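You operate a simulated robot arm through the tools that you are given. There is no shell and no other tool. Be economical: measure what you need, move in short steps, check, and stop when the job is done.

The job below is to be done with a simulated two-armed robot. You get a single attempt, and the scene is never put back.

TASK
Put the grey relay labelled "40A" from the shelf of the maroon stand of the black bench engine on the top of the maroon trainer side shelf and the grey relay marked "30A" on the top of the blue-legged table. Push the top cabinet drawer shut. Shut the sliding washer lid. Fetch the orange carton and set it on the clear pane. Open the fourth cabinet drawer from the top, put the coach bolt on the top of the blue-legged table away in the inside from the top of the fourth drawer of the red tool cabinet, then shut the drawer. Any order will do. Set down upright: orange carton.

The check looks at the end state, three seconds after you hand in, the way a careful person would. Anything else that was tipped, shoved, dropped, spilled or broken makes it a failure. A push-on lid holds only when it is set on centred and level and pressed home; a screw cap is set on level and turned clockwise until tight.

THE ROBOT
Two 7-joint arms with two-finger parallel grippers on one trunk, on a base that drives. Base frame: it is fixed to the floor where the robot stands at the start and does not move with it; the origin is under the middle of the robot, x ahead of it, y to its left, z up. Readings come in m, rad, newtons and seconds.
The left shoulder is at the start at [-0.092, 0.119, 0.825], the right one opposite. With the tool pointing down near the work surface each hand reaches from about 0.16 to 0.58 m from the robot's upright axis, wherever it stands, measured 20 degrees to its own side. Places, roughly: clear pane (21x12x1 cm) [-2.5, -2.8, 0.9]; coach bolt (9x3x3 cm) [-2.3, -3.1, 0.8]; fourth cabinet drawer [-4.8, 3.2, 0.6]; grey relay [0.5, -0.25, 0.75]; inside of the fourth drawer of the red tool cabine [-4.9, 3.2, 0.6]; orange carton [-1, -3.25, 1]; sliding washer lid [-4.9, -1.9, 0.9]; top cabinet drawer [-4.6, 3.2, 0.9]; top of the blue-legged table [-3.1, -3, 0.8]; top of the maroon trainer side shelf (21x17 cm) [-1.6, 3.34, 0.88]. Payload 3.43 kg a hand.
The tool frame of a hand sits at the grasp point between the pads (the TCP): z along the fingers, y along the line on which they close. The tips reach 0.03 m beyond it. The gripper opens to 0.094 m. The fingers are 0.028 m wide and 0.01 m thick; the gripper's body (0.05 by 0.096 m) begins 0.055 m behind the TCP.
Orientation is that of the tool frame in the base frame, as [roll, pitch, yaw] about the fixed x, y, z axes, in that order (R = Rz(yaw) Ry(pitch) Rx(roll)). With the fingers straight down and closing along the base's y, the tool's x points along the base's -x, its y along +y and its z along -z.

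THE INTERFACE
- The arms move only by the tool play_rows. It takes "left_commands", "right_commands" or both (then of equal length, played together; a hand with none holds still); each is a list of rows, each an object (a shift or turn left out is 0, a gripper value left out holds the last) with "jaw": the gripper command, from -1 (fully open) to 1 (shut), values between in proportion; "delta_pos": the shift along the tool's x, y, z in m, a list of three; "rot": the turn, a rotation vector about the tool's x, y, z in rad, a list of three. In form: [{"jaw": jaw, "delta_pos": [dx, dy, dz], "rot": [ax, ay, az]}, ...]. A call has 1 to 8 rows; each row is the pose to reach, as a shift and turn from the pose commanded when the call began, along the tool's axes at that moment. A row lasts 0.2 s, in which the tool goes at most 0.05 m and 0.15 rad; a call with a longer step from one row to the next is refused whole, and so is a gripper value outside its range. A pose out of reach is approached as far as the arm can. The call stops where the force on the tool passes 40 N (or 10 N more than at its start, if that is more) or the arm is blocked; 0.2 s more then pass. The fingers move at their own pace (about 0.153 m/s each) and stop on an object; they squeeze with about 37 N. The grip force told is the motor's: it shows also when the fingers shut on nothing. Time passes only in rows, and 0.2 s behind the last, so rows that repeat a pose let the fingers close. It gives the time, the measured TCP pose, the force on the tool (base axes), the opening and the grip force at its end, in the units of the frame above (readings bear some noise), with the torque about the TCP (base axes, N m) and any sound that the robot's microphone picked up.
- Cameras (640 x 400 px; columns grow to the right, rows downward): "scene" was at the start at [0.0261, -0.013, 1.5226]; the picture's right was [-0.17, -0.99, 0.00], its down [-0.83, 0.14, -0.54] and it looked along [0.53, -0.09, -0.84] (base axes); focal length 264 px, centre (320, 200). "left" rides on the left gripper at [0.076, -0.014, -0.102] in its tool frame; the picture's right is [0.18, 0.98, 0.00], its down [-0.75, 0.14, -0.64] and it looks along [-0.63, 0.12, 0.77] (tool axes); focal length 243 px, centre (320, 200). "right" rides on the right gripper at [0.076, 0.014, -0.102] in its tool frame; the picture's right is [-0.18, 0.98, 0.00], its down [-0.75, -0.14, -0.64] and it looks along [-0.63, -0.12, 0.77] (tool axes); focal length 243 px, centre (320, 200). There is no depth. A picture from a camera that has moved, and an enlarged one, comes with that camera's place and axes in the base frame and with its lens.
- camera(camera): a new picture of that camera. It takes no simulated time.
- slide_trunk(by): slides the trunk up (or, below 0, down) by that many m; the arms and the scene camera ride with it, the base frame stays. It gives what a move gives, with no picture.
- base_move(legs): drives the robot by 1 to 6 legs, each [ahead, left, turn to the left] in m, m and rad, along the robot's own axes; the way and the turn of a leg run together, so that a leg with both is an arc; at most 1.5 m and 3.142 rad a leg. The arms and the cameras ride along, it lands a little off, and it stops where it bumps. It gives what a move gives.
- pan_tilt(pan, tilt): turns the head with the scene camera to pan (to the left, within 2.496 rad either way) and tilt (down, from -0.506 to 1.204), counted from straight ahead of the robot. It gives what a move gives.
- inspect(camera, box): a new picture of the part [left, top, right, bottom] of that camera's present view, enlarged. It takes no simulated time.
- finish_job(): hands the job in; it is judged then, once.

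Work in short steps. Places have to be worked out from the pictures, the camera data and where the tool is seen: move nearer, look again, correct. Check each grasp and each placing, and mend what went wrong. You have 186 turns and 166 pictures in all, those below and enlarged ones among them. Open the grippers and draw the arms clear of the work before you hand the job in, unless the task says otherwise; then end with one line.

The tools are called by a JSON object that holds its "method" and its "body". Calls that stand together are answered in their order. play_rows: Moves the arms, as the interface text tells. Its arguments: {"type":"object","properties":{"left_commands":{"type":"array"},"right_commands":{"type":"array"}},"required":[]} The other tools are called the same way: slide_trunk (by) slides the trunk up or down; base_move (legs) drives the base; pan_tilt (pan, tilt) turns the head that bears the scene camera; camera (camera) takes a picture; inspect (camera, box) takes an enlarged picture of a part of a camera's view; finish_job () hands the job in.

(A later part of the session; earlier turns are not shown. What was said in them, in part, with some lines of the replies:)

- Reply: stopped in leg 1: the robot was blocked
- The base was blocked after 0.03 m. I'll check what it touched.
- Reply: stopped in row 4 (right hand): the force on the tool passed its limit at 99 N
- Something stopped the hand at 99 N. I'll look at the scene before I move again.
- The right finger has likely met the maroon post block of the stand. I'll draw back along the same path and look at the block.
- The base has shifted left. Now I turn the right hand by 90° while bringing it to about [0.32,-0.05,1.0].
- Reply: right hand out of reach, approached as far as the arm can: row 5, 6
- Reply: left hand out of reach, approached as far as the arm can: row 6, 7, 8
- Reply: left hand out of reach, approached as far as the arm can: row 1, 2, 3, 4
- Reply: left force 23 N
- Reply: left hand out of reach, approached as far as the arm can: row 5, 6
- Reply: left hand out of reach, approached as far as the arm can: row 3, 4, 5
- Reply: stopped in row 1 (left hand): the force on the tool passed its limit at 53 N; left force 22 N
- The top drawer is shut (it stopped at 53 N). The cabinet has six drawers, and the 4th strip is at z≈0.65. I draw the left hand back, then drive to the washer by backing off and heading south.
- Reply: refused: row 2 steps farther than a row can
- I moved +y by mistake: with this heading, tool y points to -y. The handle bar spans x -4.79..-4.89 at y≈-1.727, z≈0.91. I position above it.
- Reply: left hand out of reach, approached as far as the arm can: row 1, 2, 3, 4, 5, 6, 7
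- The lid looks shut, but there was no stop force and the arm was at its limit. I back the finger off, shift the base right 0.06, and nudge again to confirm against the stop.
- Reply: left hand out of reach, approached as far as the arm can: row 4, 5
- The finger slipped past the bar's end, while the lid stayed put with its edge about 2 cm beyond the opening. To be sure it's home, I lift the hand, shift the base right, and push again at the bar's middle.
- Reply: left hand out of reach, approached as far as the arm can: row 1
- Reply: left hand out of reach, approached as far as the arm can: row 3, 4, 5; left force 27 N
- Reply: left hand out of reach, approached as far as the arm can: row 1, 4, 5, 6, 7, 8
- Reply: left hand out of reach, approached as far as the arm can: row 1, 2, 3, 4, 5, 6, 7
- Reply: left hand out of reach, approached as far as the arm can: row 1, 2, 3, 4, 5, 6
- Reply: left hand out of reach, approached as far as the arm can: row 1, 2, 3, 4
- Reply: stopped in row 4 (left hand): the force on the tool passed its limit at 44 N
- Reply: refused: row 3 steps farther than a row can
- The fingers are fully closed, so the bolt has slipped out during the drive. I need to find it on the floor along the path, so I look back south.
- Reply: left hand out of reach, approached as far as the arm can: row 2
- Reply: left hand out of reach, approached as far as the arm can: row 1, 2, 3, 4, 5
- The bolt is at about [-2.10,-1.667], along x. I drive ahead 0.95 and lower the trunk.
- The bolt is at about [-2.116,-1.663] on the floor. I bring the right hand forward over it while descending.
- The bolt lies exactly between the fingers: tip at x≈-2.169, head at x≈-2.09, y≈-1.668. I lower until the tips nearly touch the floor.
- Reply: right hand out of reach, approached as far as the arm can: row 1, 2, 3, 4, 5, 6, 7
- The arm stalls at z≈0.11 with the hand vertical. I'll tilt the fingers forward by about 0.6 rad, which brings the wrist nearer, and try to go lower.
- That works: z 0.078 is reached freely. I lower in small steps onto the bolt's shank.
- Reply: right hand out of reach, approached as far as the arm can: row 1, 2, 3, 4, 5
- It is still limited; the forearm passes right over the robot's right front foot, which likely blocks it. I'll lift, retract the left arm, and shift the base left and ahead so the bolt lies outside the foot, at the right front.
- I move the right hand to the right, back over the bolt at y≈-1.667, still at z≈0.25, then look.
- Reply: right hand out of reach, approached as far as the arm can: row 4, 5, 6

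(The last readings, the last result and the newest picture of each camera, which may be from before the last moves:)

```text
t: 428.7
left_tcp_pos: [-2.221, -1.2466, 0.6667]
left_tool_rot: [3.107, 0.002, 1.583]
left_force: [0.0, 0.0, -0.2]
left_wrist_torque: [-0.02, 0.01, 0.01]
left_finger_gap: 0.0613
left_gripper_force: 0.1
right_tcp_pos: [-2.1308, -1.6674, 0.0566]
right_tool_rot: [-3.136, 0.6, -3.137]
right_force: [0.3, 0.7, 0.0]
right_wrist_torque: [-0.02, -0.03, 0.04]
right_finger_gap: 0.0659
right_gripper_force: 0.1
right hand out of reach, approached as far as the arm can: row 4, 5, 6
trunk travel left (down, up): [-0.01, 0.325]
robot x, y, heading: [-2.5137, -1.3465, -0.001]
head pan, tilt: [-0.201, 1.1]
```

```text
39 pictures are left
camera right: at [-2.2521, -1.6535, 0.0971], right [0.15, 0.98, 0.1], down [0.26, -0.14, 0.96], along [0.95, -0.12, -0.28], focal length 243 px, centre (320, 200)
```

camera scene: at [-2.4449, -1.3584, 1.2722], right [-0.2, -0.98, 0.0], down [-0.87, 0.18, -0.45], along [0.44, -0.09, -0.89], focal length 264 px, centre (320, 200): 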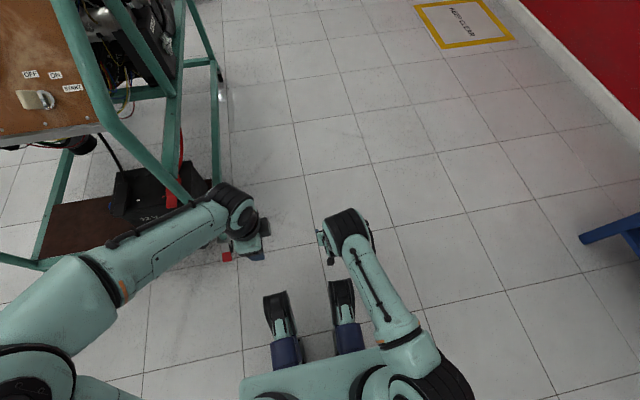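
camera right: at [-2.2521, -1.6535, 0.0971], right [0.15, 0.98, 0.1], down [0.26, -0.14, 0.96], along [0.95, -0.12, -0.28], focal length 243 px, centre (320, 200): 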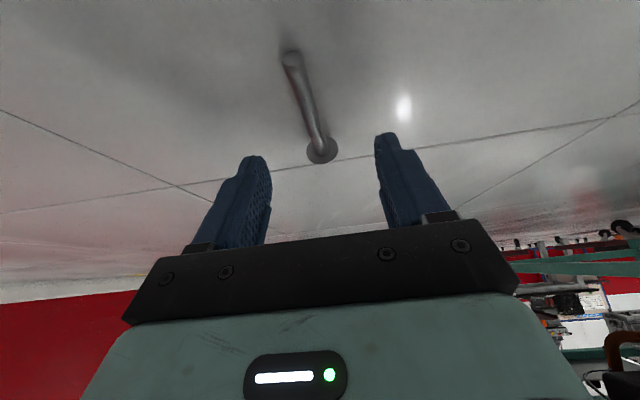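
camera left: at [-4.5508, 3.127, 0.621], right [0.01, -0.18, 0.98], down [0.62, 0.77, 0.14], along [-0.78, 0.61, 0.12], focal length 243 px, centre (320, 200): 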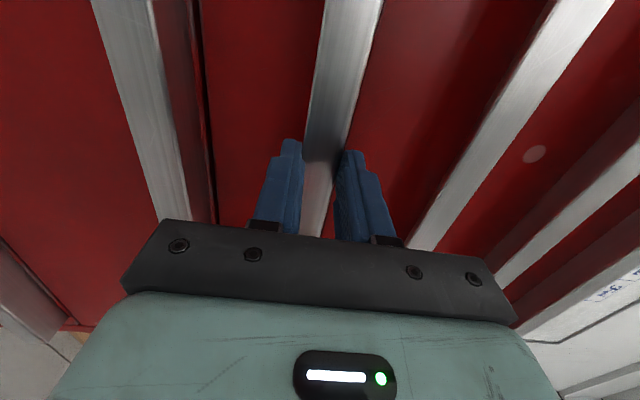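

It's at z 0.057, about 2 cm short. I lift slightly, move the base 0.08 nearer, lower the trunk the last centimetre, and retry.

{"method": "play_rows", "body": {"right_commands": [{"delta_pos": [-0.0226, 0, -0.033]}, {"delta_pos": [-0.0226, 0, -0.033]}]}}

{"method": "base_move", "body": {"legs": [[0.08, 0, 0]]}}

{"method": "slide_trunk", "body": {"by": -0.009}}

{"method": "play_rows", "body": {"right_commands": [{"delta_pos": [0.033, 0, -0.0226]}, {"delta_pos": [0.066, 0, -0.0453]}, {"delta_pos": [0.0773, 0, -0.0288]}, {"delta_pos": [0.0886, 0, -0.0123]}, {"delta_pos": [0.0943, 0, -0.0041]}, {"delta_pos": [0.098, 0, 0.0008]}, {"delta_pos": [0.1, 0, 0.0041]}]}}

{"method": "camera", "body": {"camera": "right"}}

```text
t: 429.3
left_tcp_pos: [-2.2212, -1.2459, 0.6662]
left_tool_rot: [3.107, 0.003, 1.584]
left_force: [1.1, 0.2, 0.6]
left_wrist_torque: [0.01, 0.0, -0.03]
left_finger_gap: 0.0611
left_gripper_force: 0.1
right_tcp_pos: [-2.1311, -1.6702, 0.0956]
right_tool_rot: [-3.138, 0.6, -3.138]
right_force: [-0.9, 0.4, 0.4]
right_wrist_torque: [-0.02, 0.03, -0.01]
right_finger_gap: 0.0657
right_gripper_force: 0.0
trunk travel left (down, up): [-0.01, 0.325]
robot x, y, heading: [-2.5118, -1.348, -0.001]
head pan, tilt: [-0.201, 1.1]
```

```text
t: 430.4
left_tcp_pos: [-2.14, -1.2479, 0.6671]
left_tool_rot: [3.108, -0.001, 1.581]
left_force: [-0.1, -0.5, 0.1]
left_wrist_torque: [-0.01, 0.01, -0.01]
left_finger_gap: 0.061
left_gripper_force: 0.0
right_tcp_pos: [-2.0513, -1.6696, 0.0952]
right_tool_rot: [-3.138, 0.601, -3.139]
right_force: [0.0, 0.6, 1.4]
right_wrist_torque: [-0.02, -0.02, -0.02]
right_finger_gap: 0.0657
right_gripper_force: 0.1
trunk travel left (down, up): [-0.01, 0.325]
robot x, y, heading: [-2.4311, -1.3406, -0.001]
head pan, tilt: [-0.201, 1.1]
```

```text
t: 431.0
left_tcp_pos: [-2.1394, -1.2476, 0.6576]
left_tool_rot: [3.11, 0.002, 1.581]
left_force: [-0.2, 0.5, -0.8]
left_wrist_torque: [-0.02, 0.02, 0.01]
left_finger_gap: 0.0613
left_gripper_force: 0.0
right_tcp_pos: [-2.0522, -1.6692, 0.0849]
right_tool_rot: [-3.137, 0.601, -3.138]
right_force: [0.2, -0.6, -0.2]
right_wrist_torque: [0.01, 0.02, 0.0]
right_finger_gap: 0.0657
right_gripper_force: 0.2
trunk travel left (down, up): [-0.001, 0.334]
robot x, y, heading: [-2.4299, -1.3468, 0.003]
head pan, tilt: [-0.201, 1.1]
```

```text
t: 432.4
left_tcp_pos: [-2.1399, -1.2471, 0.6574]
left_tool_rot: [3.107, 0.001, 1.582]
left_force: [0.5, 1.0, 0.5]
left_wrist_torque: [0.01, -0.03, -0.03]
left_finger_gap: 0.0611
left_gripper_force: 0.1
right_tcp_pos: [-2.1326, -1.6692, 0.0321]
right_tool_rot: [-3.138, 0.604, 3.141]
right_force: [-8.0, 2.1, 19.8]
right_wrist_torque: [0.77, 0.15, 0.29]
right_finger_gap: 0.0668
right_gripper_force: 1.2
trunk travel left (down, up): [-0.001, 0.334]
robot x, y, heading: [-2.4331, -1.3456, 0.0]
head pan, tilt: [-0.201, 1.1]
stopped in row 6 (right hand): the force on the tool passed its limit at 65 N (the readings are from after the stop); the commanded pose is now the measured one
```

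```text
38 pictures are left
camera right: at [-2.2529, -1.6562, 0.0745], right [0.15, 0.98, 0.1], down [0.26, -0.14, 0.96], along [0.95, -0.12, -0.27], focal length 243 px, centre (320, 200)
```

right: 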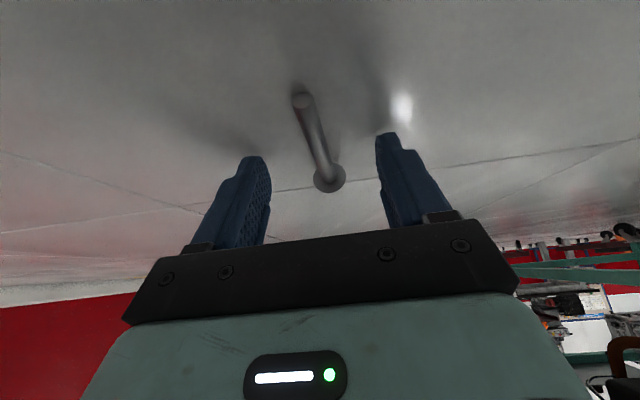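

The fingertips are on the floor with the shank between them. I relieve 2 mm and close.

{"method": "play_rows", "body": {"right_commands": [{"delta_pos": [-0.0008, 0, -0.0012]}, {"jaw": 1, "delta_pos": [-0.0008, 0, -0.0012]}, {"delta_pos": [-0.0008, 0, -0.0012]}, {"delta_pos": [-0.0008, 0, -0.0012]}]}}

{"method": "play_rows", "body": {"right_commands": [{"delta_pos": [-0.017, 0, -0.0247]}, {"delta_pos": [-0.034, 0, -0.0494]}, {"delta_pos": [-0.0566, 0, -0.0824]}]}}

{"method": "camera", "body": {"camera": "right"}}

```text
t: 433.4
left_tcp_pos: [-2.1405, -1.2468, 0.658]
left_tool_rot: [3.109, 0.002, 1.583]
left_force: [-0.5, -0.1, -0.4]
left_wrist_torque: [0.02, 0.06, -0.01]
left_finger_gap: 0.0612
left_gripper_force: 0.1
right_tcp_pos: [-2.1328, -1.67, 0.0331]
right_tool_rot: [-3.137, 0.603, -3.139]
right_force: [0.4, 0.7, 0.0]
right_wrist_torque: [0.03, -0.03, 0.01]
right_finger_gap: 0.0088
right_gripper_force: 37.3
trunk travel left (down, up): [-0.001, 0.334]
robot x, y, heading: [-2.4299, -1.3459, -0.006]
head pan, tilt: [-0.201, 1.1]
```

```text
t: 434.1
left_tcp_pos: [-2.1403, -1.2457, 0.6581]
left_tool_rot: [3.109, 0.002, 1.581]
left_force: [0.1, 0.4, 0.1]
left_wrist_torque: [0.01, 0.01, 0.02]
left_finger_gap: 0.061
left_gripper_force: 0.1
right_tcp_pos: [-2.1338, -1.6685, 0.1317]
right_tool_rot: [-3.136, 0.6, -3.139]
right_force: [-0.3, 0.3, -0.8]
right_wrist_torque: [-0.02, -0.02, 0.0]
right_finger_gap: 0.0087
right_gripper_force: 36.5
trunk travel left (down, up): [-0.001, 0.334]
robot x, y, heading: [-2.4302, -1.3453, -0.003]
head pan, tilt: [-0.201, 1.1]
```

```text
37 pictures are left
camera right: at [-2.254, -1.6543, 0.1732], right [0.15, 0.98, 0.1], down [0.26, -0.14, 0.96], along [0.95, -0.12, -0.27], focal length 243 px, centre (320, 200)
```

right: 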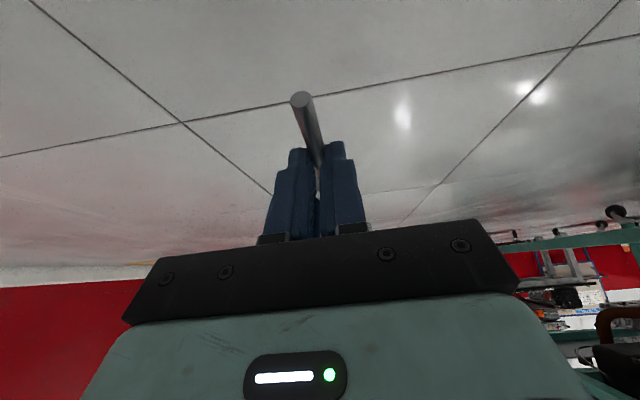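

The bolt is gripped better this time (gap 0.0088). I raise it and watch whether the grip stays stable.

{"method": "play_rows", "body": {"right_commands": [{"delta_pos": [-0.0249, 0, -0.0363]}, {"delta_pos": [-0.0498, 0, -0.0725]}, {"delta_pos": [-0.0747, 0, -0.1088]}, {"delta_pos": [-0.0996, 0, -0.145]}, {"delta_pos": [-0.1245, 0, -0.1813]}, {"delta_pos": [-0.1494, 0, -0.2175]}]}}

{"method": "slide_trunk", "body": {"by": 0.2}}

{"method": "inspect", "body": {"camera": "right", "box": [240, 60, 400, 250]}}

```text
t: 435.6
left_tcp_pos: [-2.1399, -1.2473, 0.6584]
left_tool_rot: [3.109, 0.002, 1.582]
left_force: [0.5, 0.5, 0.3]
left_wrist_torque: [0.01, 0.01, 0.0]
left_finger_gap: 0.0611
left_gripper_force: 0.3
right_tcp_pos: [-2.1349, -1.6738, 0.3966]
right_tool_rot: [-3.137, 0.601, -3.14]
right_force: [0.6, -0.3, -0.7]
right_wrist_torque: [-0.01, 0.02, 0.0]
right_finger_gap: 0.0085
right_gripper_force: 37.0
trunk travel left (down, up): [-0.001, 0.334]
robot x, y, heading: [-2.4325, -1.3439, -0.001]
head pan, tilt: [-0.201, 1.1]
```

```text
t: 437.7
left_tcp_pos: [-2.1402, -1.247, 0.8577]
left_tool_rot: [3.107, 0.001, 1.581]
left_force: [1.3, 0.4, -0.2]
left_wrist_torque: [0.03, 0.0, 0.02]
left_finger_gap: 0.0611
left_gripper_force: 0.1
right_tcp_pos: [-2.1312, -1.6684, 0.5971]
right_tool_rot: [-3.135, 0.602, -3.14]
right_force: [-0.7, 0.3, -0.1]
right_wrist_torque: [0.0, -0.01, 0.03]
right_finger_gap: 0.0085
right_gripper_force: 36.5
trunk travel left (down, up): [-0.201, 0.134]
robot x, y, heading: [-2.4323, -1.3501, -0.005]
head pan, tilt: [-0.201, 1.1]
```

```text
2.11 times, centred on (320, 155) of right
camera zoom: at [-2.253, -1.6549, 0.6392], right [0.15, 0.98, 0.1], down [0.26, -0.14, 0.96], along [0.95, -0.12, -0.27], focal length 511 px, centre (320, 295)
```

zoom: 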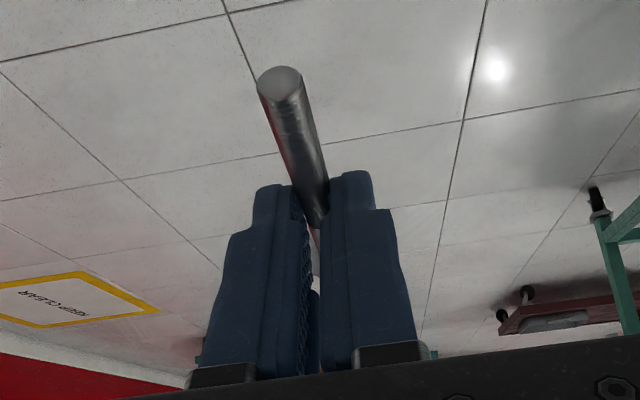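

The gap reads 0.0088→0.0085, possibly creeping. I hold still a few seconds to see whether it slips.

{"method": "play_rows", "body": {"right_commands": [{}, {}, {}, {}, {}, {}, {}, {}]}}

{"method": "play_rows", "body": {"right_commands": [{}, {}, {}, {}, {}, {}, {}, {}]}}

{"method": "play_rows", "body": {"right_commands": [{}, {}, {}, {}, {}, {}, {}, {}]}}

{"method": "inspect", "body": {"camera": "right", "box": [240, 60, 400, 250]}}

```text
t: 439.5
left_tcp_pos: [-2.1394, -1.2463, 0.8577]
left_tool_rot: [3.109, 0.002, 1.582]
left_force: [0.2, 0.0, 0.5]
left_wrist_torque: [0.01, -0.02, 0.01]
left_finger_gap: 0.061
left_gripper_force: 0.1
right_tcp_pos: [-2.1315, -1.6693, 0.5973]
right_tool_rot: [-3.136, 0.602, -3.141]
right_force: [0.6, 0.0, -0.1]
right_wrist_torque: [0.02, 0.01, -0.02]
right_finger_gap: 0.0083
right_gripper_force: 36.9
trunk travel left (down, up): [-0.201, 0.134]
robot x, y, heading: [-2.4306, -1.3455, -0.001]
head pan, tilt: [-0.201, 1.1]
```

```text
t: 441.3
left_tcp_pos: [-2.1397, -1.2465, 0.8573]
left_tool_rot: [3.108, 0.002, 1.581]
left_force: [-0.4, -0.5, -0.1]
left_wrist_torque: [-0.02, -0.03, 0.01]
left_finger_gap: 0.061
left_gripper_force: 0.1
right_tcp_pos: [-2.1325, -1.6689, 0.5968]
right_tool_rot: [-3.137, 0.603, -3.139]
right_force: [0.3, 0.8, -1.4]
right_wrist_torque: [0.03, 0.0, 0.03]
right_finger_gap: 0.0086
right_gripper_force: 36.6
trunk travel left (down, up): [-0.201, 0.134]
robot x, y, heading: [-2.4309, -1.3449, -0.002]
head pan, tilt: [-0.201, 1.1]
```

```text
t: 443.1
left_tcp_pos: [-2.1404, -1.2468, 0.8579]
left_tool_rot: [3.107, 0.003, 1.582]
left_force: [0.8, -0.2, -0.4]
left_wrist_torque: [0.02, -0.01, 0.02]
left_finger_gap: 0.0611
left_gripper_force: 0.0
right_tcp_pos: [-2.1316, -1.6686, 0.5969]
right_tool_rot: [-3.134, 0.602, -3.139]
right_force: [-0.3, 0.9, -0.4]
right_wrist_torque: [0.05, 0.03, 0.0]
right_finger_gap: 0.0085
right_gripper_force: 36.3
trunk travel left (down, up): [-0.201, 0.134]
robot x, y, heading: [-2.4311, -1.3488, -0.001]
head pan, tilt: [-0.201, 1.1]
```

```text
2.11 times, centred on (320, 155) of right
camera zoom: at [-2.2527, -1.6548, 0.6394], right [0.15, 0.98, 0.1], down [0.26, -0.14, 0.96], along [0.95, -0.12, -0.27], focal length 511 px, centre (320, 295)
```

zoom: 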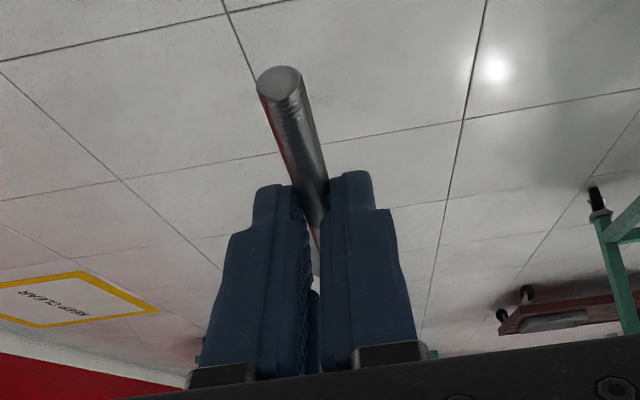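

The grip is steady (0.0083–0.0086, and the picture is unchanged). I tilt the fingers further toward horizontal for safety, then drive in stages, checking the gap.

{"method": "play_rows", "body": {"right_commands": [{"rot": [0, -0.1, 0]}, {"rot": [0, -0.2, 0]}, {"rot": [0, -0.3, 0]}, {"rot": [0, -0.4, 0]}, {"rot": [0, -0.5, 0]}, {"rot": [0, -0.6, 0]}]}}

{"method": "base_move", "body": {"legs": [[-0.5, 0, 0], [-0.5, 0, 0]]}}

{"method": "base_move", "body": {"legs": [[0, 0, 0.8], [0, 0, 0.775]]}}

```text
t: 444.5
left_tcp_pos: [-2.1405, -1.2477, 0.8579]
left_tool_rot: [3.108, 0.003, 1.581]
left_force: [0.3, 0.0, 0.3]
left_wrist_torque: [0.02, -0.02, 0.02]
left_finger_gap: 0.0612
left_gripper_force: 0.0
right_tcp_pos: [-2.1327, -1.6682, 0.5983]
right_tool_rot: [-3.131, 1.204, -3.131]
right_force: [-0.1, -0.1, -0.9]
right_wrist_torque: [-0.02, -0.01, 0.0]
right_finger_gap: 0.0086
right_gripper_force: 37.2
trunk travel left (down, up): [-0.201, 0.134]
robot x, y, heading: [-2.4323, -1.3437, -0.002]
head pan, tilt: [-0.201, 1.1]
```

```text
t: 450.0
left_tcp_pos: [-3.1441, -1.2522, 0.8581]
left_tool_rot: [3.108, 0.003, 1.593]
left_force: [-0.1, -0.6, -0.6]
left_wrist_torque: [-0.01, 0.01, -0.02]
left_finger_gap: 0.0612
left_gripper_force: 0.0
right_tcp_pos: [-3.1312, -1.6738, 0.598]
right_tool_rot: [-3.129, 1.201, -3.122]
right_force: [-0.1, 0.3, -0.8]
right_wrist_torque: [0.01, 0.01, -0.01]
right_finger_gap: 0.0083
right_gripper_force: 37.0
trunk travel left (down, up): [-0.201, 0.134]
robot x, y, heading: [-3.4351, -1.355, 0.008]
head pan, tilt: [-0.201, 1.1]
```

```text
t: 454.5
left_tcp_pos: [-3.5241, -1.0591, 0.8569]
left_tool_rot: [3.107, 0.003, 3.126]
left_force: [-0.6, -0.3, -0.4]
left_wrist_torque: [-0.01, -0.01, -0.04]
left_finger_gap: 0.0611
left_gripper_force: 0.2
right_tcp_pos: [-3.102, -1.0621, 0.597]
right_tool_rot: [-3.131, 1.203, -1.584]
right_force: [0.6, 0.0, -0.8]
right_wrist_torque: [-0.04, 0.01, 0.0]
right_finger_gap: 0.0088
right_gripper_force: 37.1
trunk travel left (down, up): [-0.201, 0.134]
robot x, y, heading: [-3.4365, -1.3525, 1.548]
head pan, tilt: [-0.201, 1.1]
```

The gap is stable. I continue north in stages.

{"method": "base_move", "body": {"legs": [[1.5, 0, 0.02], [1.4, 0, 0]]}}

{"method": "base_move", "body": {"legs": [[1.45, 0, 0]]}}

{"method": "base_move", "body": {"legs": [[0, 0, 1.571]]}}

{"method": "pan_tilt", "body": {"pan": 0.0, "tilt": 0.75}}

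{"method": "camera", "body": {"camera": "scene"}}

```text
t: 468.4
left_tcp_pos: [-3.6225, 1.8022, 0.8562]
left_tool_rot: [3.108, 0.002, -3.071]
left_force: [0.4, 0.4, 0.0]
left_wrist_torque: [0.0, 0.04, 0.01]
left_finger_gap: 0.0613
left_gripper_force: 0.0
right_tcp_pos: [-3.2027, 1.8349, 0.597]
right_tool_rot: [-3.131, 1.203, -1.501]
right_force: [-0.5, 0.4, -0.4]
right_wrist_torque: [0.0, 0.0, 0.02]
right_finger_gap: 0.0086
right_gripper_force: 36.7
trunk travel left (down, up): [-0.201, 0.134]
robot x, y, heading: [-3.5089, 1.5167, 1.626]
head pan, tilt: [-0.201, 1.1]
```

```text
t: 475.4
left_tcp_pos: [-3.7024, 3.2143, 0.8573]
left_tool_rot: [3.109, 0.002, -3.075]
left_force: [-0.3, -0.6, -0.3]
left_wrist_torque: [-0.01, 0.03, 0.01]
left_finger_gap: 0.061
left_gripper_force: 0.1
right_tcp_pos: [-3.2836, 3.2473, 0.5967]
right_tool_rot: [-3.131, 1.203, -1.504]
right_force: [0.0, 0.6, -1.3]
right_wrist_torque: [0.0, 0.0, 0.01]
right_finger_gap: 0.0084
right_gripper_force: 36.5
trunk travel left (down, up): [-0.201, 0.134]
robot x, y, heading: [-3.5881, 2.9288, 1.629]
head pan, tilt: [-0.201, 1.1]
```

```text
t: 479.5
left_tcp_pos: [-3.8777, 2.8247, 0.8583]
left_tool_rot: [3.109, 0.002, -1.537]
left_force: [-0.3, 0.2, 0.2]
left_wrist_torque: [0.02, 0.0, -0.01]
left_finger_gap: 0.0613
left_gripper_force: 0.1
right_tcp_pos: [-3.8941, 3.2459, 0.5966]
right_tool_rot: [-3.132, 1.202, 0.032]
right_force: [0.2, 0.1, -0.5]
right_wrist_torque: [-0.01, -0.04, 0.0]
right_finger_gap: 0.0083
right_gripper_force: 37.0
trunk travel left (down, up): [-0.201, 0.134]
robot x, y, heading: [-3.591, 2.9267, -3.119]
head pan, tilt: [-0.201, 1.1]
```

```text
t: 480.4
left_tcp_pos: [-3.876, 2.825, 0.858]
left_tool_rot: [3.109, 0.002, -1.537]
left_force: [0.6, -0.3, 0.3]
left_wrist_torque: [0.0, -0.01, -0.04]
left_finger_gap: 0.0614
left_gripper_force: 0.0
right_tcp_pos: [-3.8957, 3.2459, 0.5975]
right_tool_rot: [-3.132, 1.203, 0.034]
right_force: [-1.1, -0.2, -0.5]
right_wrist_torque: [0.0, 0.02, -0.01]
right_finger_gap: 0.0085
right_gripper_force: 36.8
trunk travel left (down, up): [-0.201, 0.134]
robot x, y, heading: [-3.5895, 2.9321, -3.12]
head pan, tilt: [0.0, 0.75]
```

```text
34 pictures are left
camera scene: at [-3.6274, 2.9275, 1.4936], right [-0.02, 1.0, 0.0], down [0.68, 0.01, -0.73], along [-0.73, -0.02, -0.68], focal length 264 px, centre (320, 200)
```

scene: 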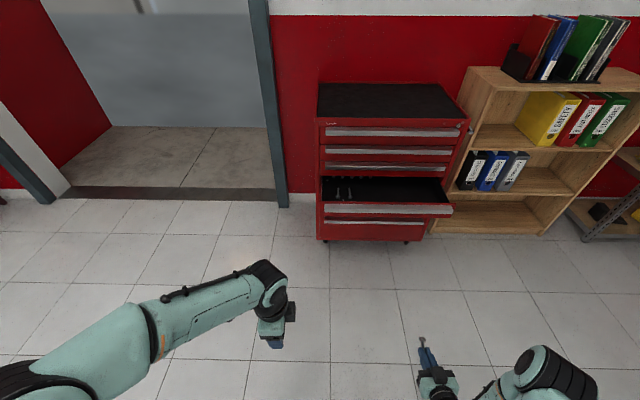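

The bolt is still held. I raise the right hand to z≈0.80, restore the 0.6 tilt (bolt level), and approach the drawer.

{"method": "play_rows", "body": {"right_commands": [{"delta_pos": [-0.0327, 0, -0.0126], "rot": [0, 0.1, 0]}, {"delta_pos": [-0.0653, 0, -0.0252], "rot": [0, 0.2, 0]}, {"delta_pos": [-0.098, 0, -0.0378], "rot": [0, 0.3, 0]}, {"delta_pos": [-0.1306, 0, -0.0504], "rot": [0, 0.4, 0]}, {"delta_pos": [-0.1633, 0, -0.063], "rot": [0, 0.5, 0]}, {"delta_pos": [-0.187, 0, -0.072], "rot": [0, 0.6, 0]}]}}

{"method": "base_move", "body": {"legs": [[0.42, 0, -0.02]]}}

{"method": "camera", "body": {"camera": "scene"}}

{"method": "camera", "body": {"camera": "right"}}

```text
t: 481.8
left_tcp_pos: [-3.8771, 2.826, 0.8564]
left_tool_rot: [3.109, 0.003, -1.538]
left_force: [0.0, -1.1, 0.0]
left_wrist_torque: [-0.01, -0.01, 0.02]
left_finger_gap: 0.061
left_gripper_force: 0.2
right_tcp_pos: [-3.8944, 3.2442, 0.7982]
right_tool_rot: [-3.136, 0.601, 0.027]
right_force: [-0.9, -0.3, -1.3]
right_wrist_torque: [-0.04, 0.02, 0.0]
right_finger_gap: 0.0084
right_gripper_force: 37.4
trunk travel left (down, up): [-0.201, 0.134]
robot x, y, heading: [-3.5912, 2.9278, -3.118]
head pan, tilt: [0.0, 0.75]
```

```text
t: 484.4
left_tcp_pos: [-4.3117, 2.8244, 0.8573]
left_tool_rot: [3.108, 0.002, -1.555]
left_force: [-0.2, 0.0, 0.6]
left_wrist_torque: [0.0, 0.0, 0.0]
left_finger_gap: 0.061
left_gripper_force: 0.0
right_tcp_pos: [-4.3205, 3.2458, 0.7979]
right_tool_rot: [-3.136, 0.601, 0.009]
right_force: [-1.0, 0.4, -0.2]
right_wrist_torque: [0.0, -0.02, 0.01]
right_finger_gap: 0.0084
right_gripper_force: 37.1
trunk travel left (down, up): [-0.201, 0.134]
robot x, y, heading: [-4.0211, 2.9235, -3.141]
head pan, tilt: [0.0, 0.75]
```

```text
33 pictures are left
camera scene: at [-4.0601, 2.9227, 1.4937], right [0.0, 1.0, 0.0], down [0.68, 0.0, -0.73], along [-0.73, 0.0, -0.68], focal length 264 px, centre (320, 200)
```

scene: 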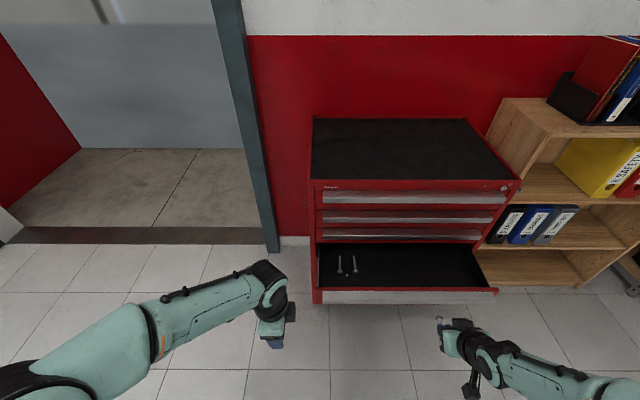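

```text
32 pictures are left
camera right: at [-4.2001, 3.2299, 0.8396], right [-0.15, -0.98, 0.1], down [-0.26, 0.14, 0.96], along [-0.95, 0.11, -0.27], focal length 243 px, centre (320, 200)
```

right: 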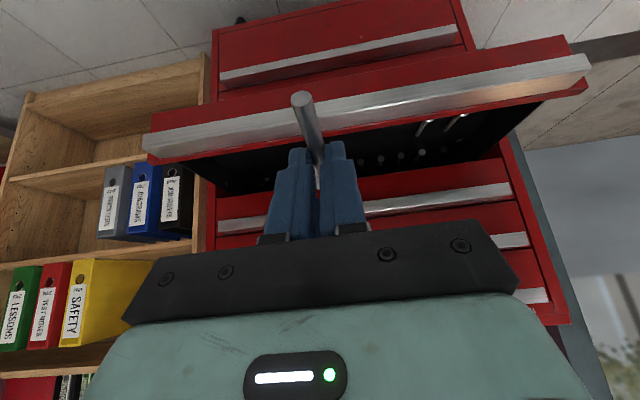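

The drawer interior spans x≈-4.68..-4.49 and y 2.97..3.48. I bring the hand forward above it (TCP x≈-4.585) at z 0.80, reducing the tilt to 0.3.

{"method": "play_rows", "body": {"right_commands": [{"delta_pos": [-0.0311, 0, 0.0213], "rot": [0, 0.1, 0]}, {"delta_pos": [-0.0623, 0, 0.0427], "rot": [0, 0.2, 0]}, {"delta_pos": [-0.0934, 0, 0.064], "rot": [0, 0.3, 0]}, {"delta_pos": [-0.1246, 0, 0.0854], "rot": [0, 0.3, 0]}, {"delta_pos": [-0.1557, 0, 0.1067], "rot": [0, 0.3, 0]}, {"delta_pos": [-0.1869, 0, 0.128], "rot": [0, 0.3, 0]}, {"delta_pos": [-0.218, 0, 0.1494], "rot": [0, 0.3, 0]}]}}

{"method": "camera", "body": {"camera": "right"}}

{"method": "camera", "body": {"camera": "scene"}}

```text
t: 486.0
left_tcp_pos: [-4.3119, 2.8248, 0.8577]
left_tool_rot: [3.108, 0.003, -1.554]
left_force: [0.6, -0.1, -0.3]
left_wrist_torque: [0.01, 0.0, -0.02]
left_finger_gap: 0.0607
left_gripper_force: 0.1
right_tcp_pos: [-4.5887, 3.242, 0.7959]
right_tool_rot: [-3.138, 0.299, 0.01]
right_force: [0.4, 0.1, -0.1]
right_wrist_torque: [-0.02, -0.04, 0.02]
right_finger_gap: 0.0082
right_gripper_force: 36.8
trunk travel left (down, up): [-0.201, 0.134]
robot x, y, heading: [-4.0175, 2.9263, -3.133]
head pan, tilt: [0.0, 0.75]
```

```text
31 pictures are left
camera right: at [-4.4853, 3.2282, 0.8721], right [-0.17, -0.98, 0.05], down [-0.53, 0.13, 0.84], along [-0.83, 0.11, -0.55], focal length 243 px, centre (320, 200)
```

right: 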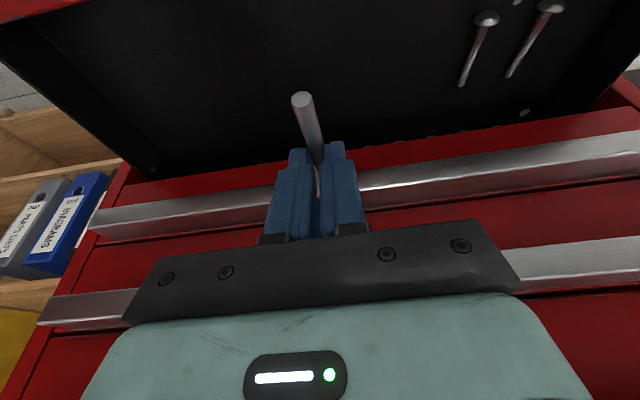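

```text
30 pictures are left
camera scene: at [-4.0607, 2.9226, 1.4937], right [0.0, 1.0, 0.0], down [0.68, 0.0, -0.73], along [-0.73, 0.0, -0.68], focal length 264 px, centre (320, 200)
```

scene: 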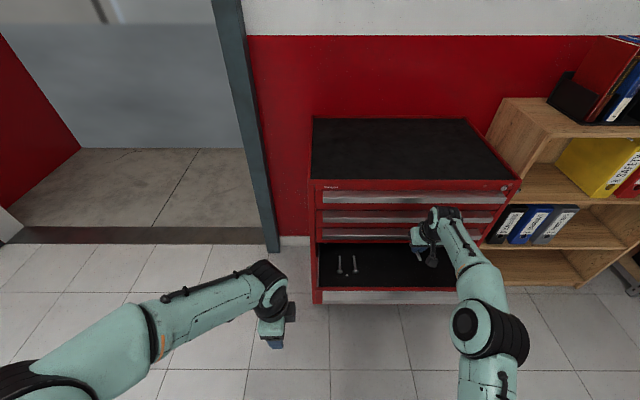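

The bolt is over the open drawer. I go down to about z 0.66.

{"method": "play_rows", "body": {"right_commands": [{"delta_pos": [0.0214, 0, 0.0353]}, {"delta_pos": [0.0332, 0, 0.0735]}, {"delta_pos": [0.042, 0, 0.1022]}, {"delta_pos": [0.0464, 0, 0.1165]}, {"delta_pos": [0.0493, 0, 0.1261]}]}}

{"method": "camera", "body": {"camera": "right"}}

```text
t: 487.2
left_tcp_pos: [-4.3092, 2.8231, 0.8573]
left_tool_rot: [3.107, 0.002, -1.556]
left_force: [0.7, -0.1, -0.6]
left_wrist_torque: [0.01, 0.0, -0.01]
left_finger_gap: 0.061
left_gripper_force: 0.2
right_tcp_pos: [-4.5756, 3.243, 0.6619]
right_tool_rot: [-3.137, 0.302, 0.007]
right_force: [1.2, 0.6, -0.8]
right_wrist_torque: [0.0, 0.0, 0.01]
right_finger_gap: 0.0084
right_gripper_force: 36.6
trunk travel left (down, up): [-0.201, 0.134]
robot x, y, heading: [-4.0197, 2.9222, -3.137]
head pan, tilt: [0.0, 0.75]
```

```text
29 pictures are left
camera right: at [-4.4718, 3.2286, 0.7377], right [-0.17, -0.98, 0.05], down [-0.53, 0.14, 0.84], along [-0.83, 0.12, -0.54], focal length 243 px, centre (320, 200)
```

right: 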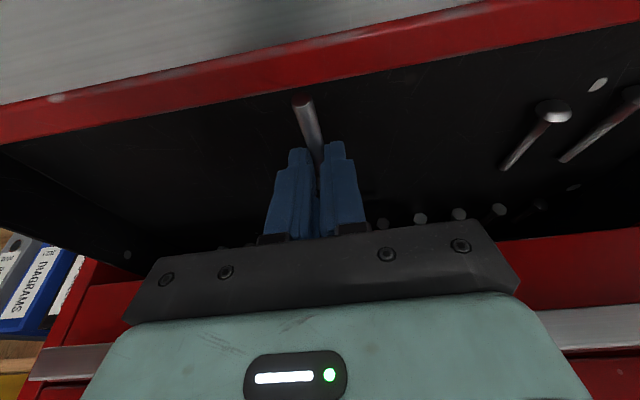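

The bolt is below the rim. I lower a little more until it touches the drawer floor.

{"method": "play_rows", "body": {"right_commands": [{"delta_pos": [0.0018, 0, 0.0057]}, {"delta_pos": [0.0035, 0, 0.0115]}, {"delta_pos": [0.0053, 0, 0.0172]}, {"delta_pos": [0.0071, 0, 0.0229]}]}}

{"method": "camera", "body": {"camera": "right"}}

```text
t: 488.2
left_tcp_pos: [-4.3108, 2.824, 0.8577]
left_tool_rot: [3.11, 0.001, -1.557]
left_force: [-0.2, 0.0, -0.6]
left_wrist_torque: [0.01, 0.01, -0.02]
left_finger_gap: 0.061
left_gripper_force: 0.1
right_tcp_pos: [-4.5754, 3.2437, 0.6403]
right_tool_rot: [-3.137, 0.301, 0.004]
right_force: [0.5, -0.1, -1.0]
right_wrist_torque: [-0.02, 0.02, -0.02]
right_finger_gap: 0.0085
right_gripper_force: 37.2
trunk travel left (down, up): [-0.201, 0.134]
robot x, y, heading: [-4.0185, 2.9222, -3.138]
head pan, tilt: [0.0, 0.75]
```

```text
28 pictures are left
camera right: at [-4.4722, 3.2293, 0.7158], right [-0.17, -0.98, 0.05], down [-0.53, 0.14, 0.84], along [-0.83, 0.12, -0.54], focal length 243 px, centre (320, 200)
```

right: 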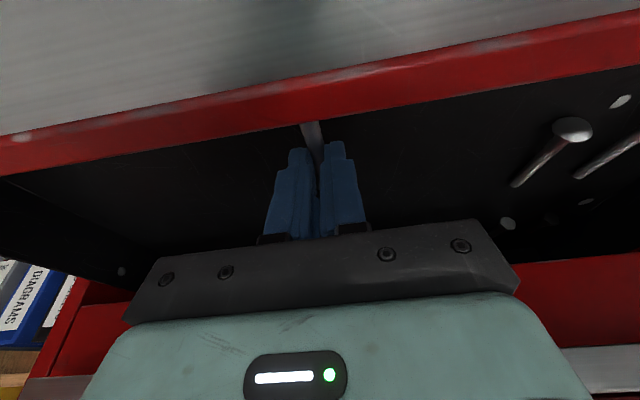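

No contact yet; the floor is about 1.5–2 cm below the bolt. I lower 1.5 cm more in small steps, then release and rise.

{"method": "play_rows", "body": {"right_commands": [{"delta_pos": [0.0015, 0, 0.0048]}, {"delta_pos": [0.0029, 0, 0.0096]}, {"delta_pos": [0.0044, 0, 0.0143]}]}}

{"method": "play_rows", "body": {"right_commands": [{"jaw": 0.4}, {"jaw": 0.4}, {"jaw": 0.4}, {"delta_pos": [-0.0118, 0, -0.0382]}, {"delta_pos": [-0.0236, 0, -0.0764]}, {"delta_pos": [-0.0354, 0, -0.1147]}, {"delta_pos": [-0.0471, 0, -0.1529]}]}}

{"method": "camera", "body": {"camera": "right"}}

```text
t: 489.0
left_tcp_pos: [-4.3103, 2.8248, 0.8574]
left_tool_rot: [3.109, 0.002, -1.554]
left_force: [1.1, -0.1, 0.0]
left_wrist_torque: [0.0, 0.01, 0.01]
left_finger_gap: 0.061
left_gripper_force: 0.0
right_tcp_pos: [-4.5754, 3.244, 0.6242]
right_tool_rot: [-3.138, 0.303, 0.006]
right_force: [0.5, -1.5, -0.4]
right_wrist_torque: [-0.01, -0.01, 0.0]
right_finger_gap: 0.0086
right_gripper_force: 36.7
trunk travel left (down, up): [-0.201, 0.134]
robot x, y, heading: [-4.0198, 2.9273, -3.136]
head pan, tilt: [0.0, 0.75]
```

```text
t: 490.6
left_tcp_pos: [-4.3103, 2.8245, 0.8587]
left_tool_rot: [3.108, 0.003, -1.554]
left_force: [0.0, 0.0, -0.1]
left_wrist_torque: [0.0, 0.04, 0.01]
left_finger_gap: 0.0608
left_gripper_force: 0.1
right_tcp_pos: [-4.5726, 3.2417, 0.7856]
right_tool_rot: [-3.137, 0.3, 0.008]
right_force: [1.1, 0.4, 0.3]
right_wrist_torque: [0.0, 0.01, -0.01]
right_finger_gap: 0.0282
right_gripper_force: 0.1
trunk travel left (down, up): [-0.201, 0.134]
robot x, y, heading: [-4.0176, 2.9218, -3.138]
head pan, tilt: [0.0, 0.75]
```

```text
27 pictures are left
camera right: at [-4.4698, 3.2262, 0.8619], right [-0.17, -0.98, 0.05], down [-0.53, 0.14, 0.84], along [-0.83, 0.12, -0.55], focal length 243 px, centre (320, 200)
```

right: 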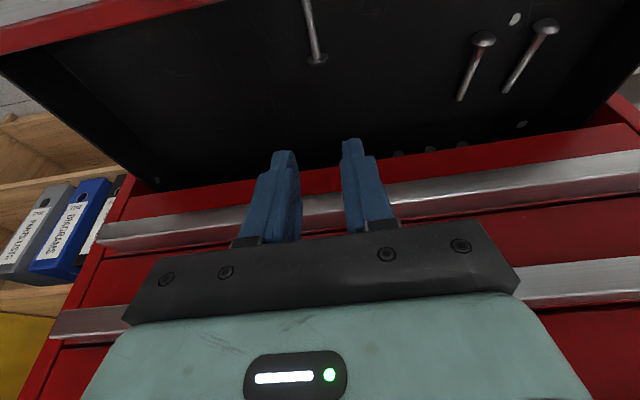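

The bolt lies in the drawer. I retract the right hand, close it, and go down in front of the drawer to push it shut.

{"method": "play_rows", "body": {"right_commands": [{"delta_pos": [0.0401, 0, -0.0124]}, {"delta_pos": [0.0803, 0, -0.0247]}, {"delta_pos": [0.1204, 0, -0.0371]}, {"delta_pos": [0.1606, 0, -0.0495]}, {"delta_pos": [0.2007, 0, -0.0619]}, {"delta_pos": [0.2389, 0, -0.0737], "jaw": 1}]}}

{"method": "play_rows", "body": {"right_commands": [{"delta_pos": [0.0118, 0, 0.0382], "rot": [0, -0.1, 0]}, {"delta_pos": [0.0236, 0, 0.0764], "rot": [0, -0.2, 0]}, {"delta_pos": [0.0339, 0, 0.1099], "rot": [0, -0.3, 0]}, {"delta_pos": [0.0389, 0, 0.1261], "rot": [0, -0.3, 0]}]}}

{"method": "camera", "body": {"camera": "right"}}

```text
t: 492.0
left_tcp_pos: [-4.3106, 2.8251, 0.8583]
left_tool_rot: [3.109, 0.001, -1.555]
left_force: [-0.3, 0.0, 0.3]
left_wrist_torque: [-0.02, 0.0, 0.01]
left_finger_gap: 0.061
left_gripper_force: 0.1
right_tcp_pos: [-4.3209, 3.2437, 0.7814]
right_tool_rot: [-3.139, 0.302, 0.008]
right_force: [-0.1, -0.4, 0.3]
right_wrist_torque: [0.01, 0.0, -0.03]
right_finger_gap: 0.0001
right_gripper_force: 33.1
trunk travel left (down, up): [-0.201, 0.134]
robot x, y, heading: [-4.0219, 2.9218, -3.141]
head pan, tilt: [0.0, 0.75]
```

```text
t: 493.0
left_tcp_pos: [-4.3115, 2.8252, 0.8559]
left_tool_rot: [3.107, 0.002, -1.555]
left_force: [-0.3, -0.5, 0.2]
left_wrist_torque: [-0.01, -0.02, 0.02]
left_finger_gap: 0.0611
left_gripper_force: 0.0
right_tcp_pos: [-4.3261, 3.2454, 0.6497]
right_tool_rot: [-3.136, 0.603, 0.008]
right_force: [-0.9, -0.6, -0.3]
right_wrist_torque: [0.0, -0.02, 0.0]
right_finger_gap: 0.0
right_gripper_force: 33.5
trunk travel left (down, up): [-0.201, 0.134]
robot x, y, heading: [-4.0182, 2.9247, -3.135]
head pan, tilt: [0.0, 0.75]
```

```text
26 pictures are left
camera right: at [-4.2046, 3.2304, 0.6914], right [-0.15, -0.98, 0.1], down [-0.26, 0.14, 0.96], along [-0.96, 0.11, -0.27], focal length 243 px, centre (320, 200)
```

right: 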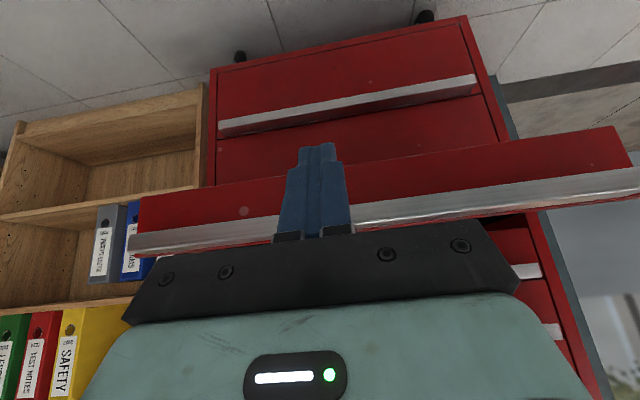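

The bar is at z≈0.648, so I raise 1.2 cm and push forward.

{"method": "play_rows", "body": {"right_commands": [{"delta_pos": [-0.0316, 0, 0.007]}, {"delta_pos": [-0.0646, 0, 0.0296]}, {"delta_pos": [-0.0976, 0, 0.0522]}, {"delta_pos": [-0.1224, 0, 0.0692]}, {"delta_pos": [-0.1471, 0, 0.0861]}, {"delta_pos": [-0.1719, 0, 0.1031]}, {"delta_pos": [-0.1966, 0, 0.12]}]}}

{"method": "camera", "body": {"camera": "scene"}}

```text
t: 494.6
left_tcp_pos: [-4.3113, 2.8244, 0.858]
left_tool_rot: [3.11, 0.002, -1.555]
left_force: [0.0, 0.5, -0.4]
left_wrist_torque: [0.02, -0.03, 0.03]
left_finger_gap: 0.0611
left_gripper_force: 0.0
right_tcp_pos: [-4.554, 3.2448, 0.668]
right_tool_rot: [-3.138, 0.603, 0.008]
right_force: [0.8, 0.4, 0.5]
right_wrist_torque: [-0.02, 0.0, 0.0]
right_finger_gap: 0.0
right_gripper_force: 33.2
trunk travel left (down, up): [-0.201, 0.134]
robot x, y, heading: [-4.018, 2.9234, -3.14]
head pan, tilt: [0.0, 0.75]
```

```text
25 pictures are left
camera scene: at [-4.0601, 2.9227, 1.4937], right [0.0, 1.0, 0.0], down [0.68, 0.0, -0.73], along [-0.73, 0.0, -0.68], focal length 264 px, centre (320, 200)
```

scene: 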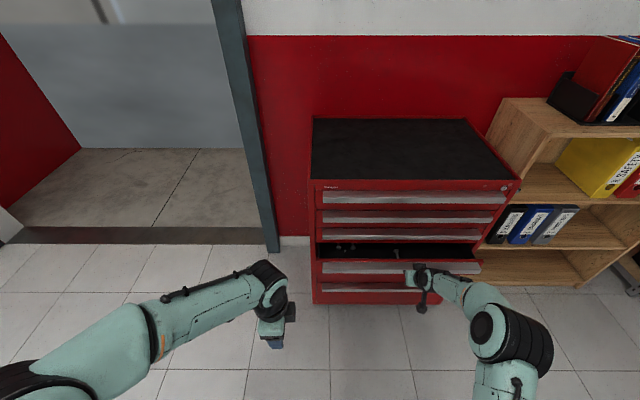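

It is sliding shut. I continue until resistance.

{"method": "play_rows", "body": {"right_commands": [{"delta_pos": [-0.0131, 0, 0.0163]}, {"delta_pos": [-0.0296, 0, 0.0276]}, {"delta_pos": [-0.0461, 0, 0.0389]}, {"delta_pos": [-0.0626, 0, 0.0502]}, {"delta_pos": [-0.075, 0, 0.0587]}, {"delta_pos": [-0.0874, 0, 0.0671]}, {"delta_pos": [-0.0998, 0, 0.0756]}]}}

{"method": "inspect", "body": {"camera": "scene", "box": [280, 110, 540, 310]}}

```text
t: 495.9
left_tcp_pos: [-4.3107, 2.8243, 0.8575]
left_tool_rot: [3.107, 0.001, -1.557]
left_force: [-0.7, -0.3, 0.1]
left_wrist_torque: [-0.01, 0.0, 0.06]
left_finger_gap: 0.061
left_gripper_force: 0.1
right_tcp_pos: [-4.6481, 3.2427, 0.6569]
right_tool_rot: [-3.137, 0.587, 0.01]
right_force: [11.5, -1.7, 5.5]
right_wrist_torque: [-0.04, -0.06, -0.01]
right_finger_gap: 0.0
right_gripper_force: 33.0
right hand out of reach, approached as far as the arm can: row 6
trunk travel left (down, up): [-0.201, 0.134]
robot x, y, heading: [-4.018, 2.9198, -3.14]
head pan, tilt: [0.0, 0.75]
stopped in row 6 (right hand): the force on the tool passed its limit at 67 N (the readings are from after the stop); the commanded pose is now the measured one
```

```text
2.00 times, centred on (410, 210) of scene
camera zoom: at [-4.059, 2.9226, 1.4938], right [0.0, 1.0, 0.0], down [0.68, 0.0, -0.73], along [-0.73, 0.0, -0.68], focal length 528 px, centre (140, 180)
```

zoom: 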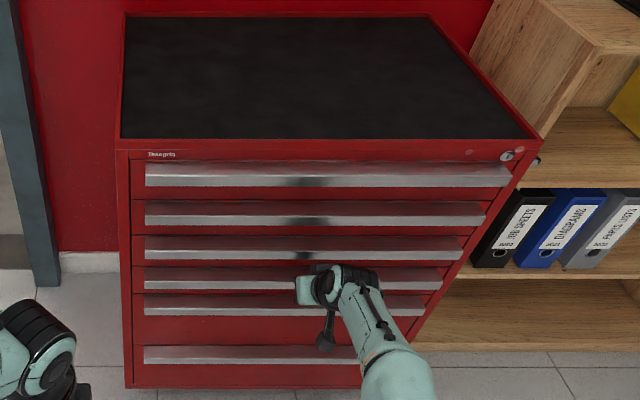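

All drawers look shut. I back off, open the gripper, and check the cabinet.

{"method": "base_move", "body": {"legs": [[-0.5, 0, 0]]}}

{"method": "play_rows", "body": {"right_commands": [{"jaw": -1}, {"jaw": -1}], "left_commands": [{"jaw": -1}, {"jaw": -1}]}}

{"method": "pan_tilt", "body": {"pan": -0.1, "tilt": 0.6}}

{"method": "camera", "body": {"camera": "scene"}}

{"method": "pan_tilt", "body": {"pan": 1.6, "tilt": 0.4}}

{"method": "camera", "body": {"camera": "scene"}}

```text
t: 498.9
left_tcp_pos: [-3.7985, 2.8261, 0.8579]
left_tool_rot: [3.109, 0.002, -1.551]
left_force: [1.0, 0.3, -0.1]
left_wrist_torque: [0.0, 0.03, -0.02]
left_finger_gap: 0.0611
left_gripper_force: 0.0
right_tcp_pos: [-4.1389, 3.2425, 0.6577]
right_tool_rot: [-3.138, 0.589, 0.014]
right_force: [-0.1, -0.5, 0.3]
right_wrist_torque: [0.0, 0.01, 0.03]
right_finger_gap: 0.0002
right_gripper_force: 32.7
trunk travel left (down, up): [-0.201, 0.134]
robot x, y, heading: [-3.5079, 2.9278, -3.135]
head pan, tilt: [0.0, 0.75]
```

```text
t: 499.5
left_tcp_pos: [-3.798, 2.8259, 0.8568]
left_tool_rot: [3.109, 0.002, -1.552]
left_force: [0.6, 0.1, -0.6]
left_wrist_torque: [0.0, 0.0, 0.01]
left_finger_gap: 0.094
left_gripper_force: 0.0
right_tcp_pos: [-4.1379, 3.2435, 0.6574]
right_tool_rot: [-3.139, 0.589, 0.015]
right_force: [0.3, 0.3, 0.1]
right_wrist_torque: [0.01, 0.03, 0.01]
right_finger_gap: 0.0943
right_gripper_force: 0.1
trunk travel left (down, up): [-0.201, 0.134]
robot x, y, heading: [-3.5042, 2.9285, -3.129]
head pan, tilt: [0.0, 0.75]
```

```text
t: 500.2
left_tcp_pos: [-3.7988, 2.8276, 0.8569]
left_tool_rot: [3.109, 0.0, -1.552]
left_force: [-0.1, -0.2, -0.5]
left_wrist_torque: [0.01, -0.03, 0.01]
left_finger_gap: 0.0939
left_gripper_force: 0.1
right_tcp_pos: [-4.1395, 3.2416, 0.6559]
right_tool_rot: [-3.139, 0.587, 0.014]
right_force: [0.2, 0.2, 0.2]
right_wrist_torque: [0.0, -0.01, -0.01]
right_finger_gap: 0.094
right_gripper_force: 0.0
trunk travel left (down, up): [-0.201, 0.134]
robot x, y, heading: [-3.5073, 2.9272, -3.136]
head pan, tilt: [-0.099, 0.6]
```

```text
23 pictures are left
camera scene: at [-3.553, 2.9341, 1.5065], right [0.09, 1.0, 0.0], down [0.56, -0.05, -0.82], along [-0.82, 0.08, -0.57], focal length 264 px, centre (320, 200)
```

scene: 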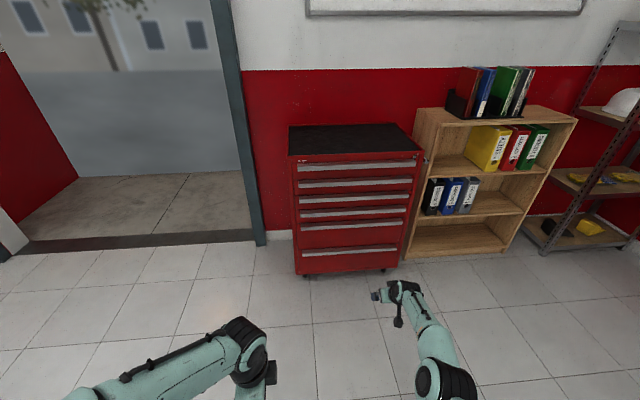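

```text
t: 501.9
left_tcp_pos: [-3.7987, 2.826, 0.8578]
left_tool_rot: [3.109, 0.001, -1.552]
left_force: [0.1, -0.5, 0.2]
left_wrist_torque: [0.03, -0.01, 0.01]
left_finger_gap: 0.094
left_gripper_force: 0.1
right_tcp_pos: [-4.1394, 3.2416, 0.6561]
right_tool_rot: [-3.138, 0.59, 0.014]
right_force: [-0.9, 0.0, 0.2]
right_wrist_torque: [0.01, 0.0, 0.01]
right_finger_gap: 0.094
right_gripper_force: 0.2
trunk travel left (down, up): [-0.201, 0.134]
robot x, y, heading: [-3.5072, 2.9274, -3.129]
head pan, tilt: [1.6, 0.4]
```

```text
22 pictures are left
camera scene: at [-3.4616, 2.8335, 1.5248], right [-1.0, -0.04, 0.0], down [-0.01, 0.39, -0.92], along [0.03, -0.92, -0.39], focal length 264 px, centre (320, 200)
```

scene: 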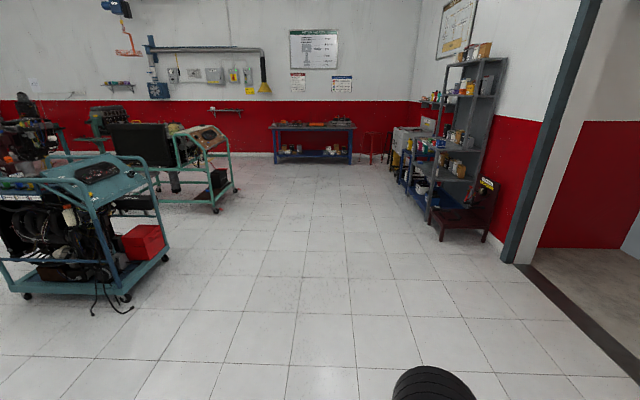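

The cabinet is fully shut. I take quick zoomed checks of the table and the washer from here.

{"method": "inspect", "body": {"camera": "scene", "box": [265, 105, 365, 167]}}

{"method": "inspect", "body": {"camera": "scene", "box": [380, 105, 450, 160]}}

{"method": "pan_tilt", "body": {"pan": -2.45, "tilt": 0.35}}

{"method": "camera", "body": {"camera": "scene"}}

```text
6.40 times, centred on (315, 136) of scene
camera zoom: at [-3.4616, 2.8335, 1.5248], right [-1.0, -0.04, 0.0], down [-0.01, 0.39, -0.92], along [0.03, -0.92, -0.39], focal length 1691 px, centre (352, 610)
```

zoom: 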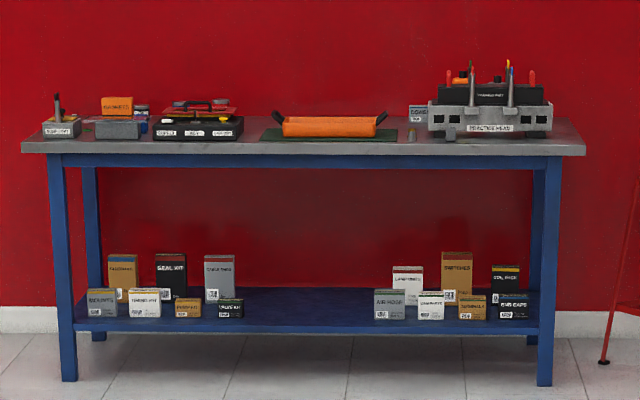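

```text
7.27 times, centred on (415, 132) of scene
camera zoom: at [-3.4616, 2.8335, 1.5248], right [-1.0, -0.04, 0.0], down [-0.01, 0.39, -0.92], along [0.03, -0.92, -0.39], focal length 1921 px, centre (-371, 691)
```

zoom: 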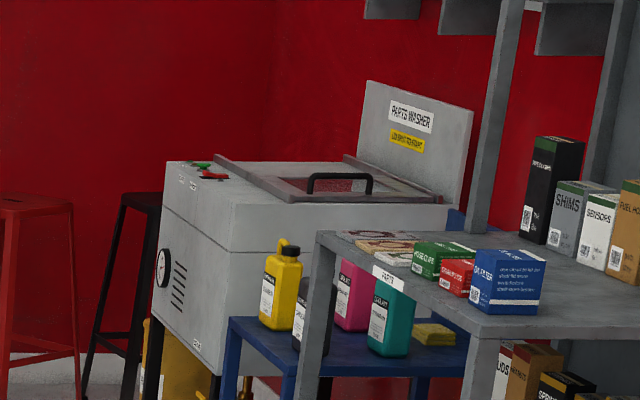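

```text
t: 505.2
left_tcp_pos: [-3.7987, 2.8264, 0.857]
left_tool_rot: [3.108, 0.0, -1.552]
left_force: [0.4, 0.4, -1.0]
left_wrist_torque: [0.0, -0.01, 0.02]
left_finger_gap: 0.0938
left_gripper_force: 0.0
right_tcp_pos: [-4.1396, 3.2428, 0.657]
right_tool_rot: [-3.138, 0.589, 0.016]
right_force: [0.4, -0.5, 0.4]
right_wrist_torque: [0.0, -0.01, 0.03]
right_finger_gap: 0.0937
right_gripper_force: 0.0
trunk travel left (down, up): [-0.201, 0.134]
robot x, y, heading: [-3.5058, 2.9261, -3.131]
head pan, tilt: [-2.45, 0.351]
```

```text
19 pictures are left
camera scene: at [-3.3937, 2.986, 1.5293], right [0.64, -0.77, 0.0], down [-0.26, -0.22, -0.94], along [0.72, 0.6, -0.34], focal length 264 px, centre (320, 200)
```

scene: 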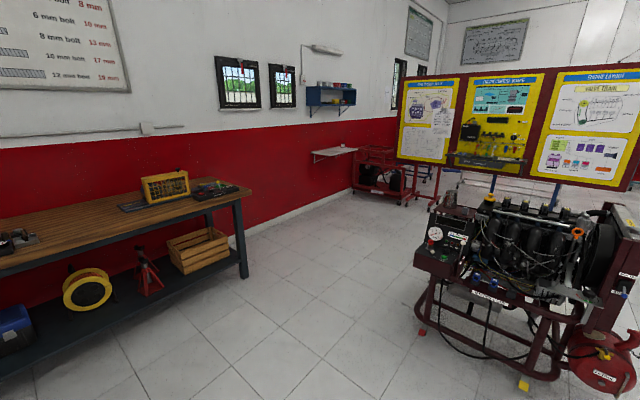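

{"method": "inspect", "body": {"camera": "scene", "box": [410, 180, 510, 250]}}

```text
5.71 times, centred on (460, 215) of scene
camera zoom: at [-3.3937, 2.986, 1.5293], right [0.64, -0.77, 0.0], down [-0.26, -0.22, -0.94], along [0.72, 0.6, -0.34], focal length 1510 px, centre (-480, 114)
```

zoom: 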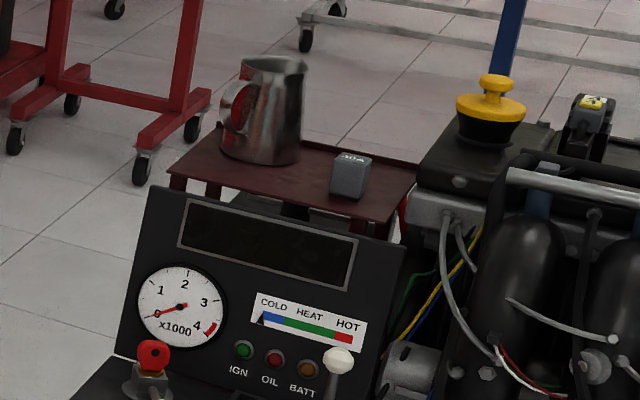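

Everything is in place, the grippers are open and the arms are clear, so I hand in.

{"method": "finish_job", "body": {}}

```text
The job is handed in.
```

All the items are placed and everything that had to be shut is shut, but the coach bolt fell on the floor once on the way; I picked it up and put it in the fourth drawer.
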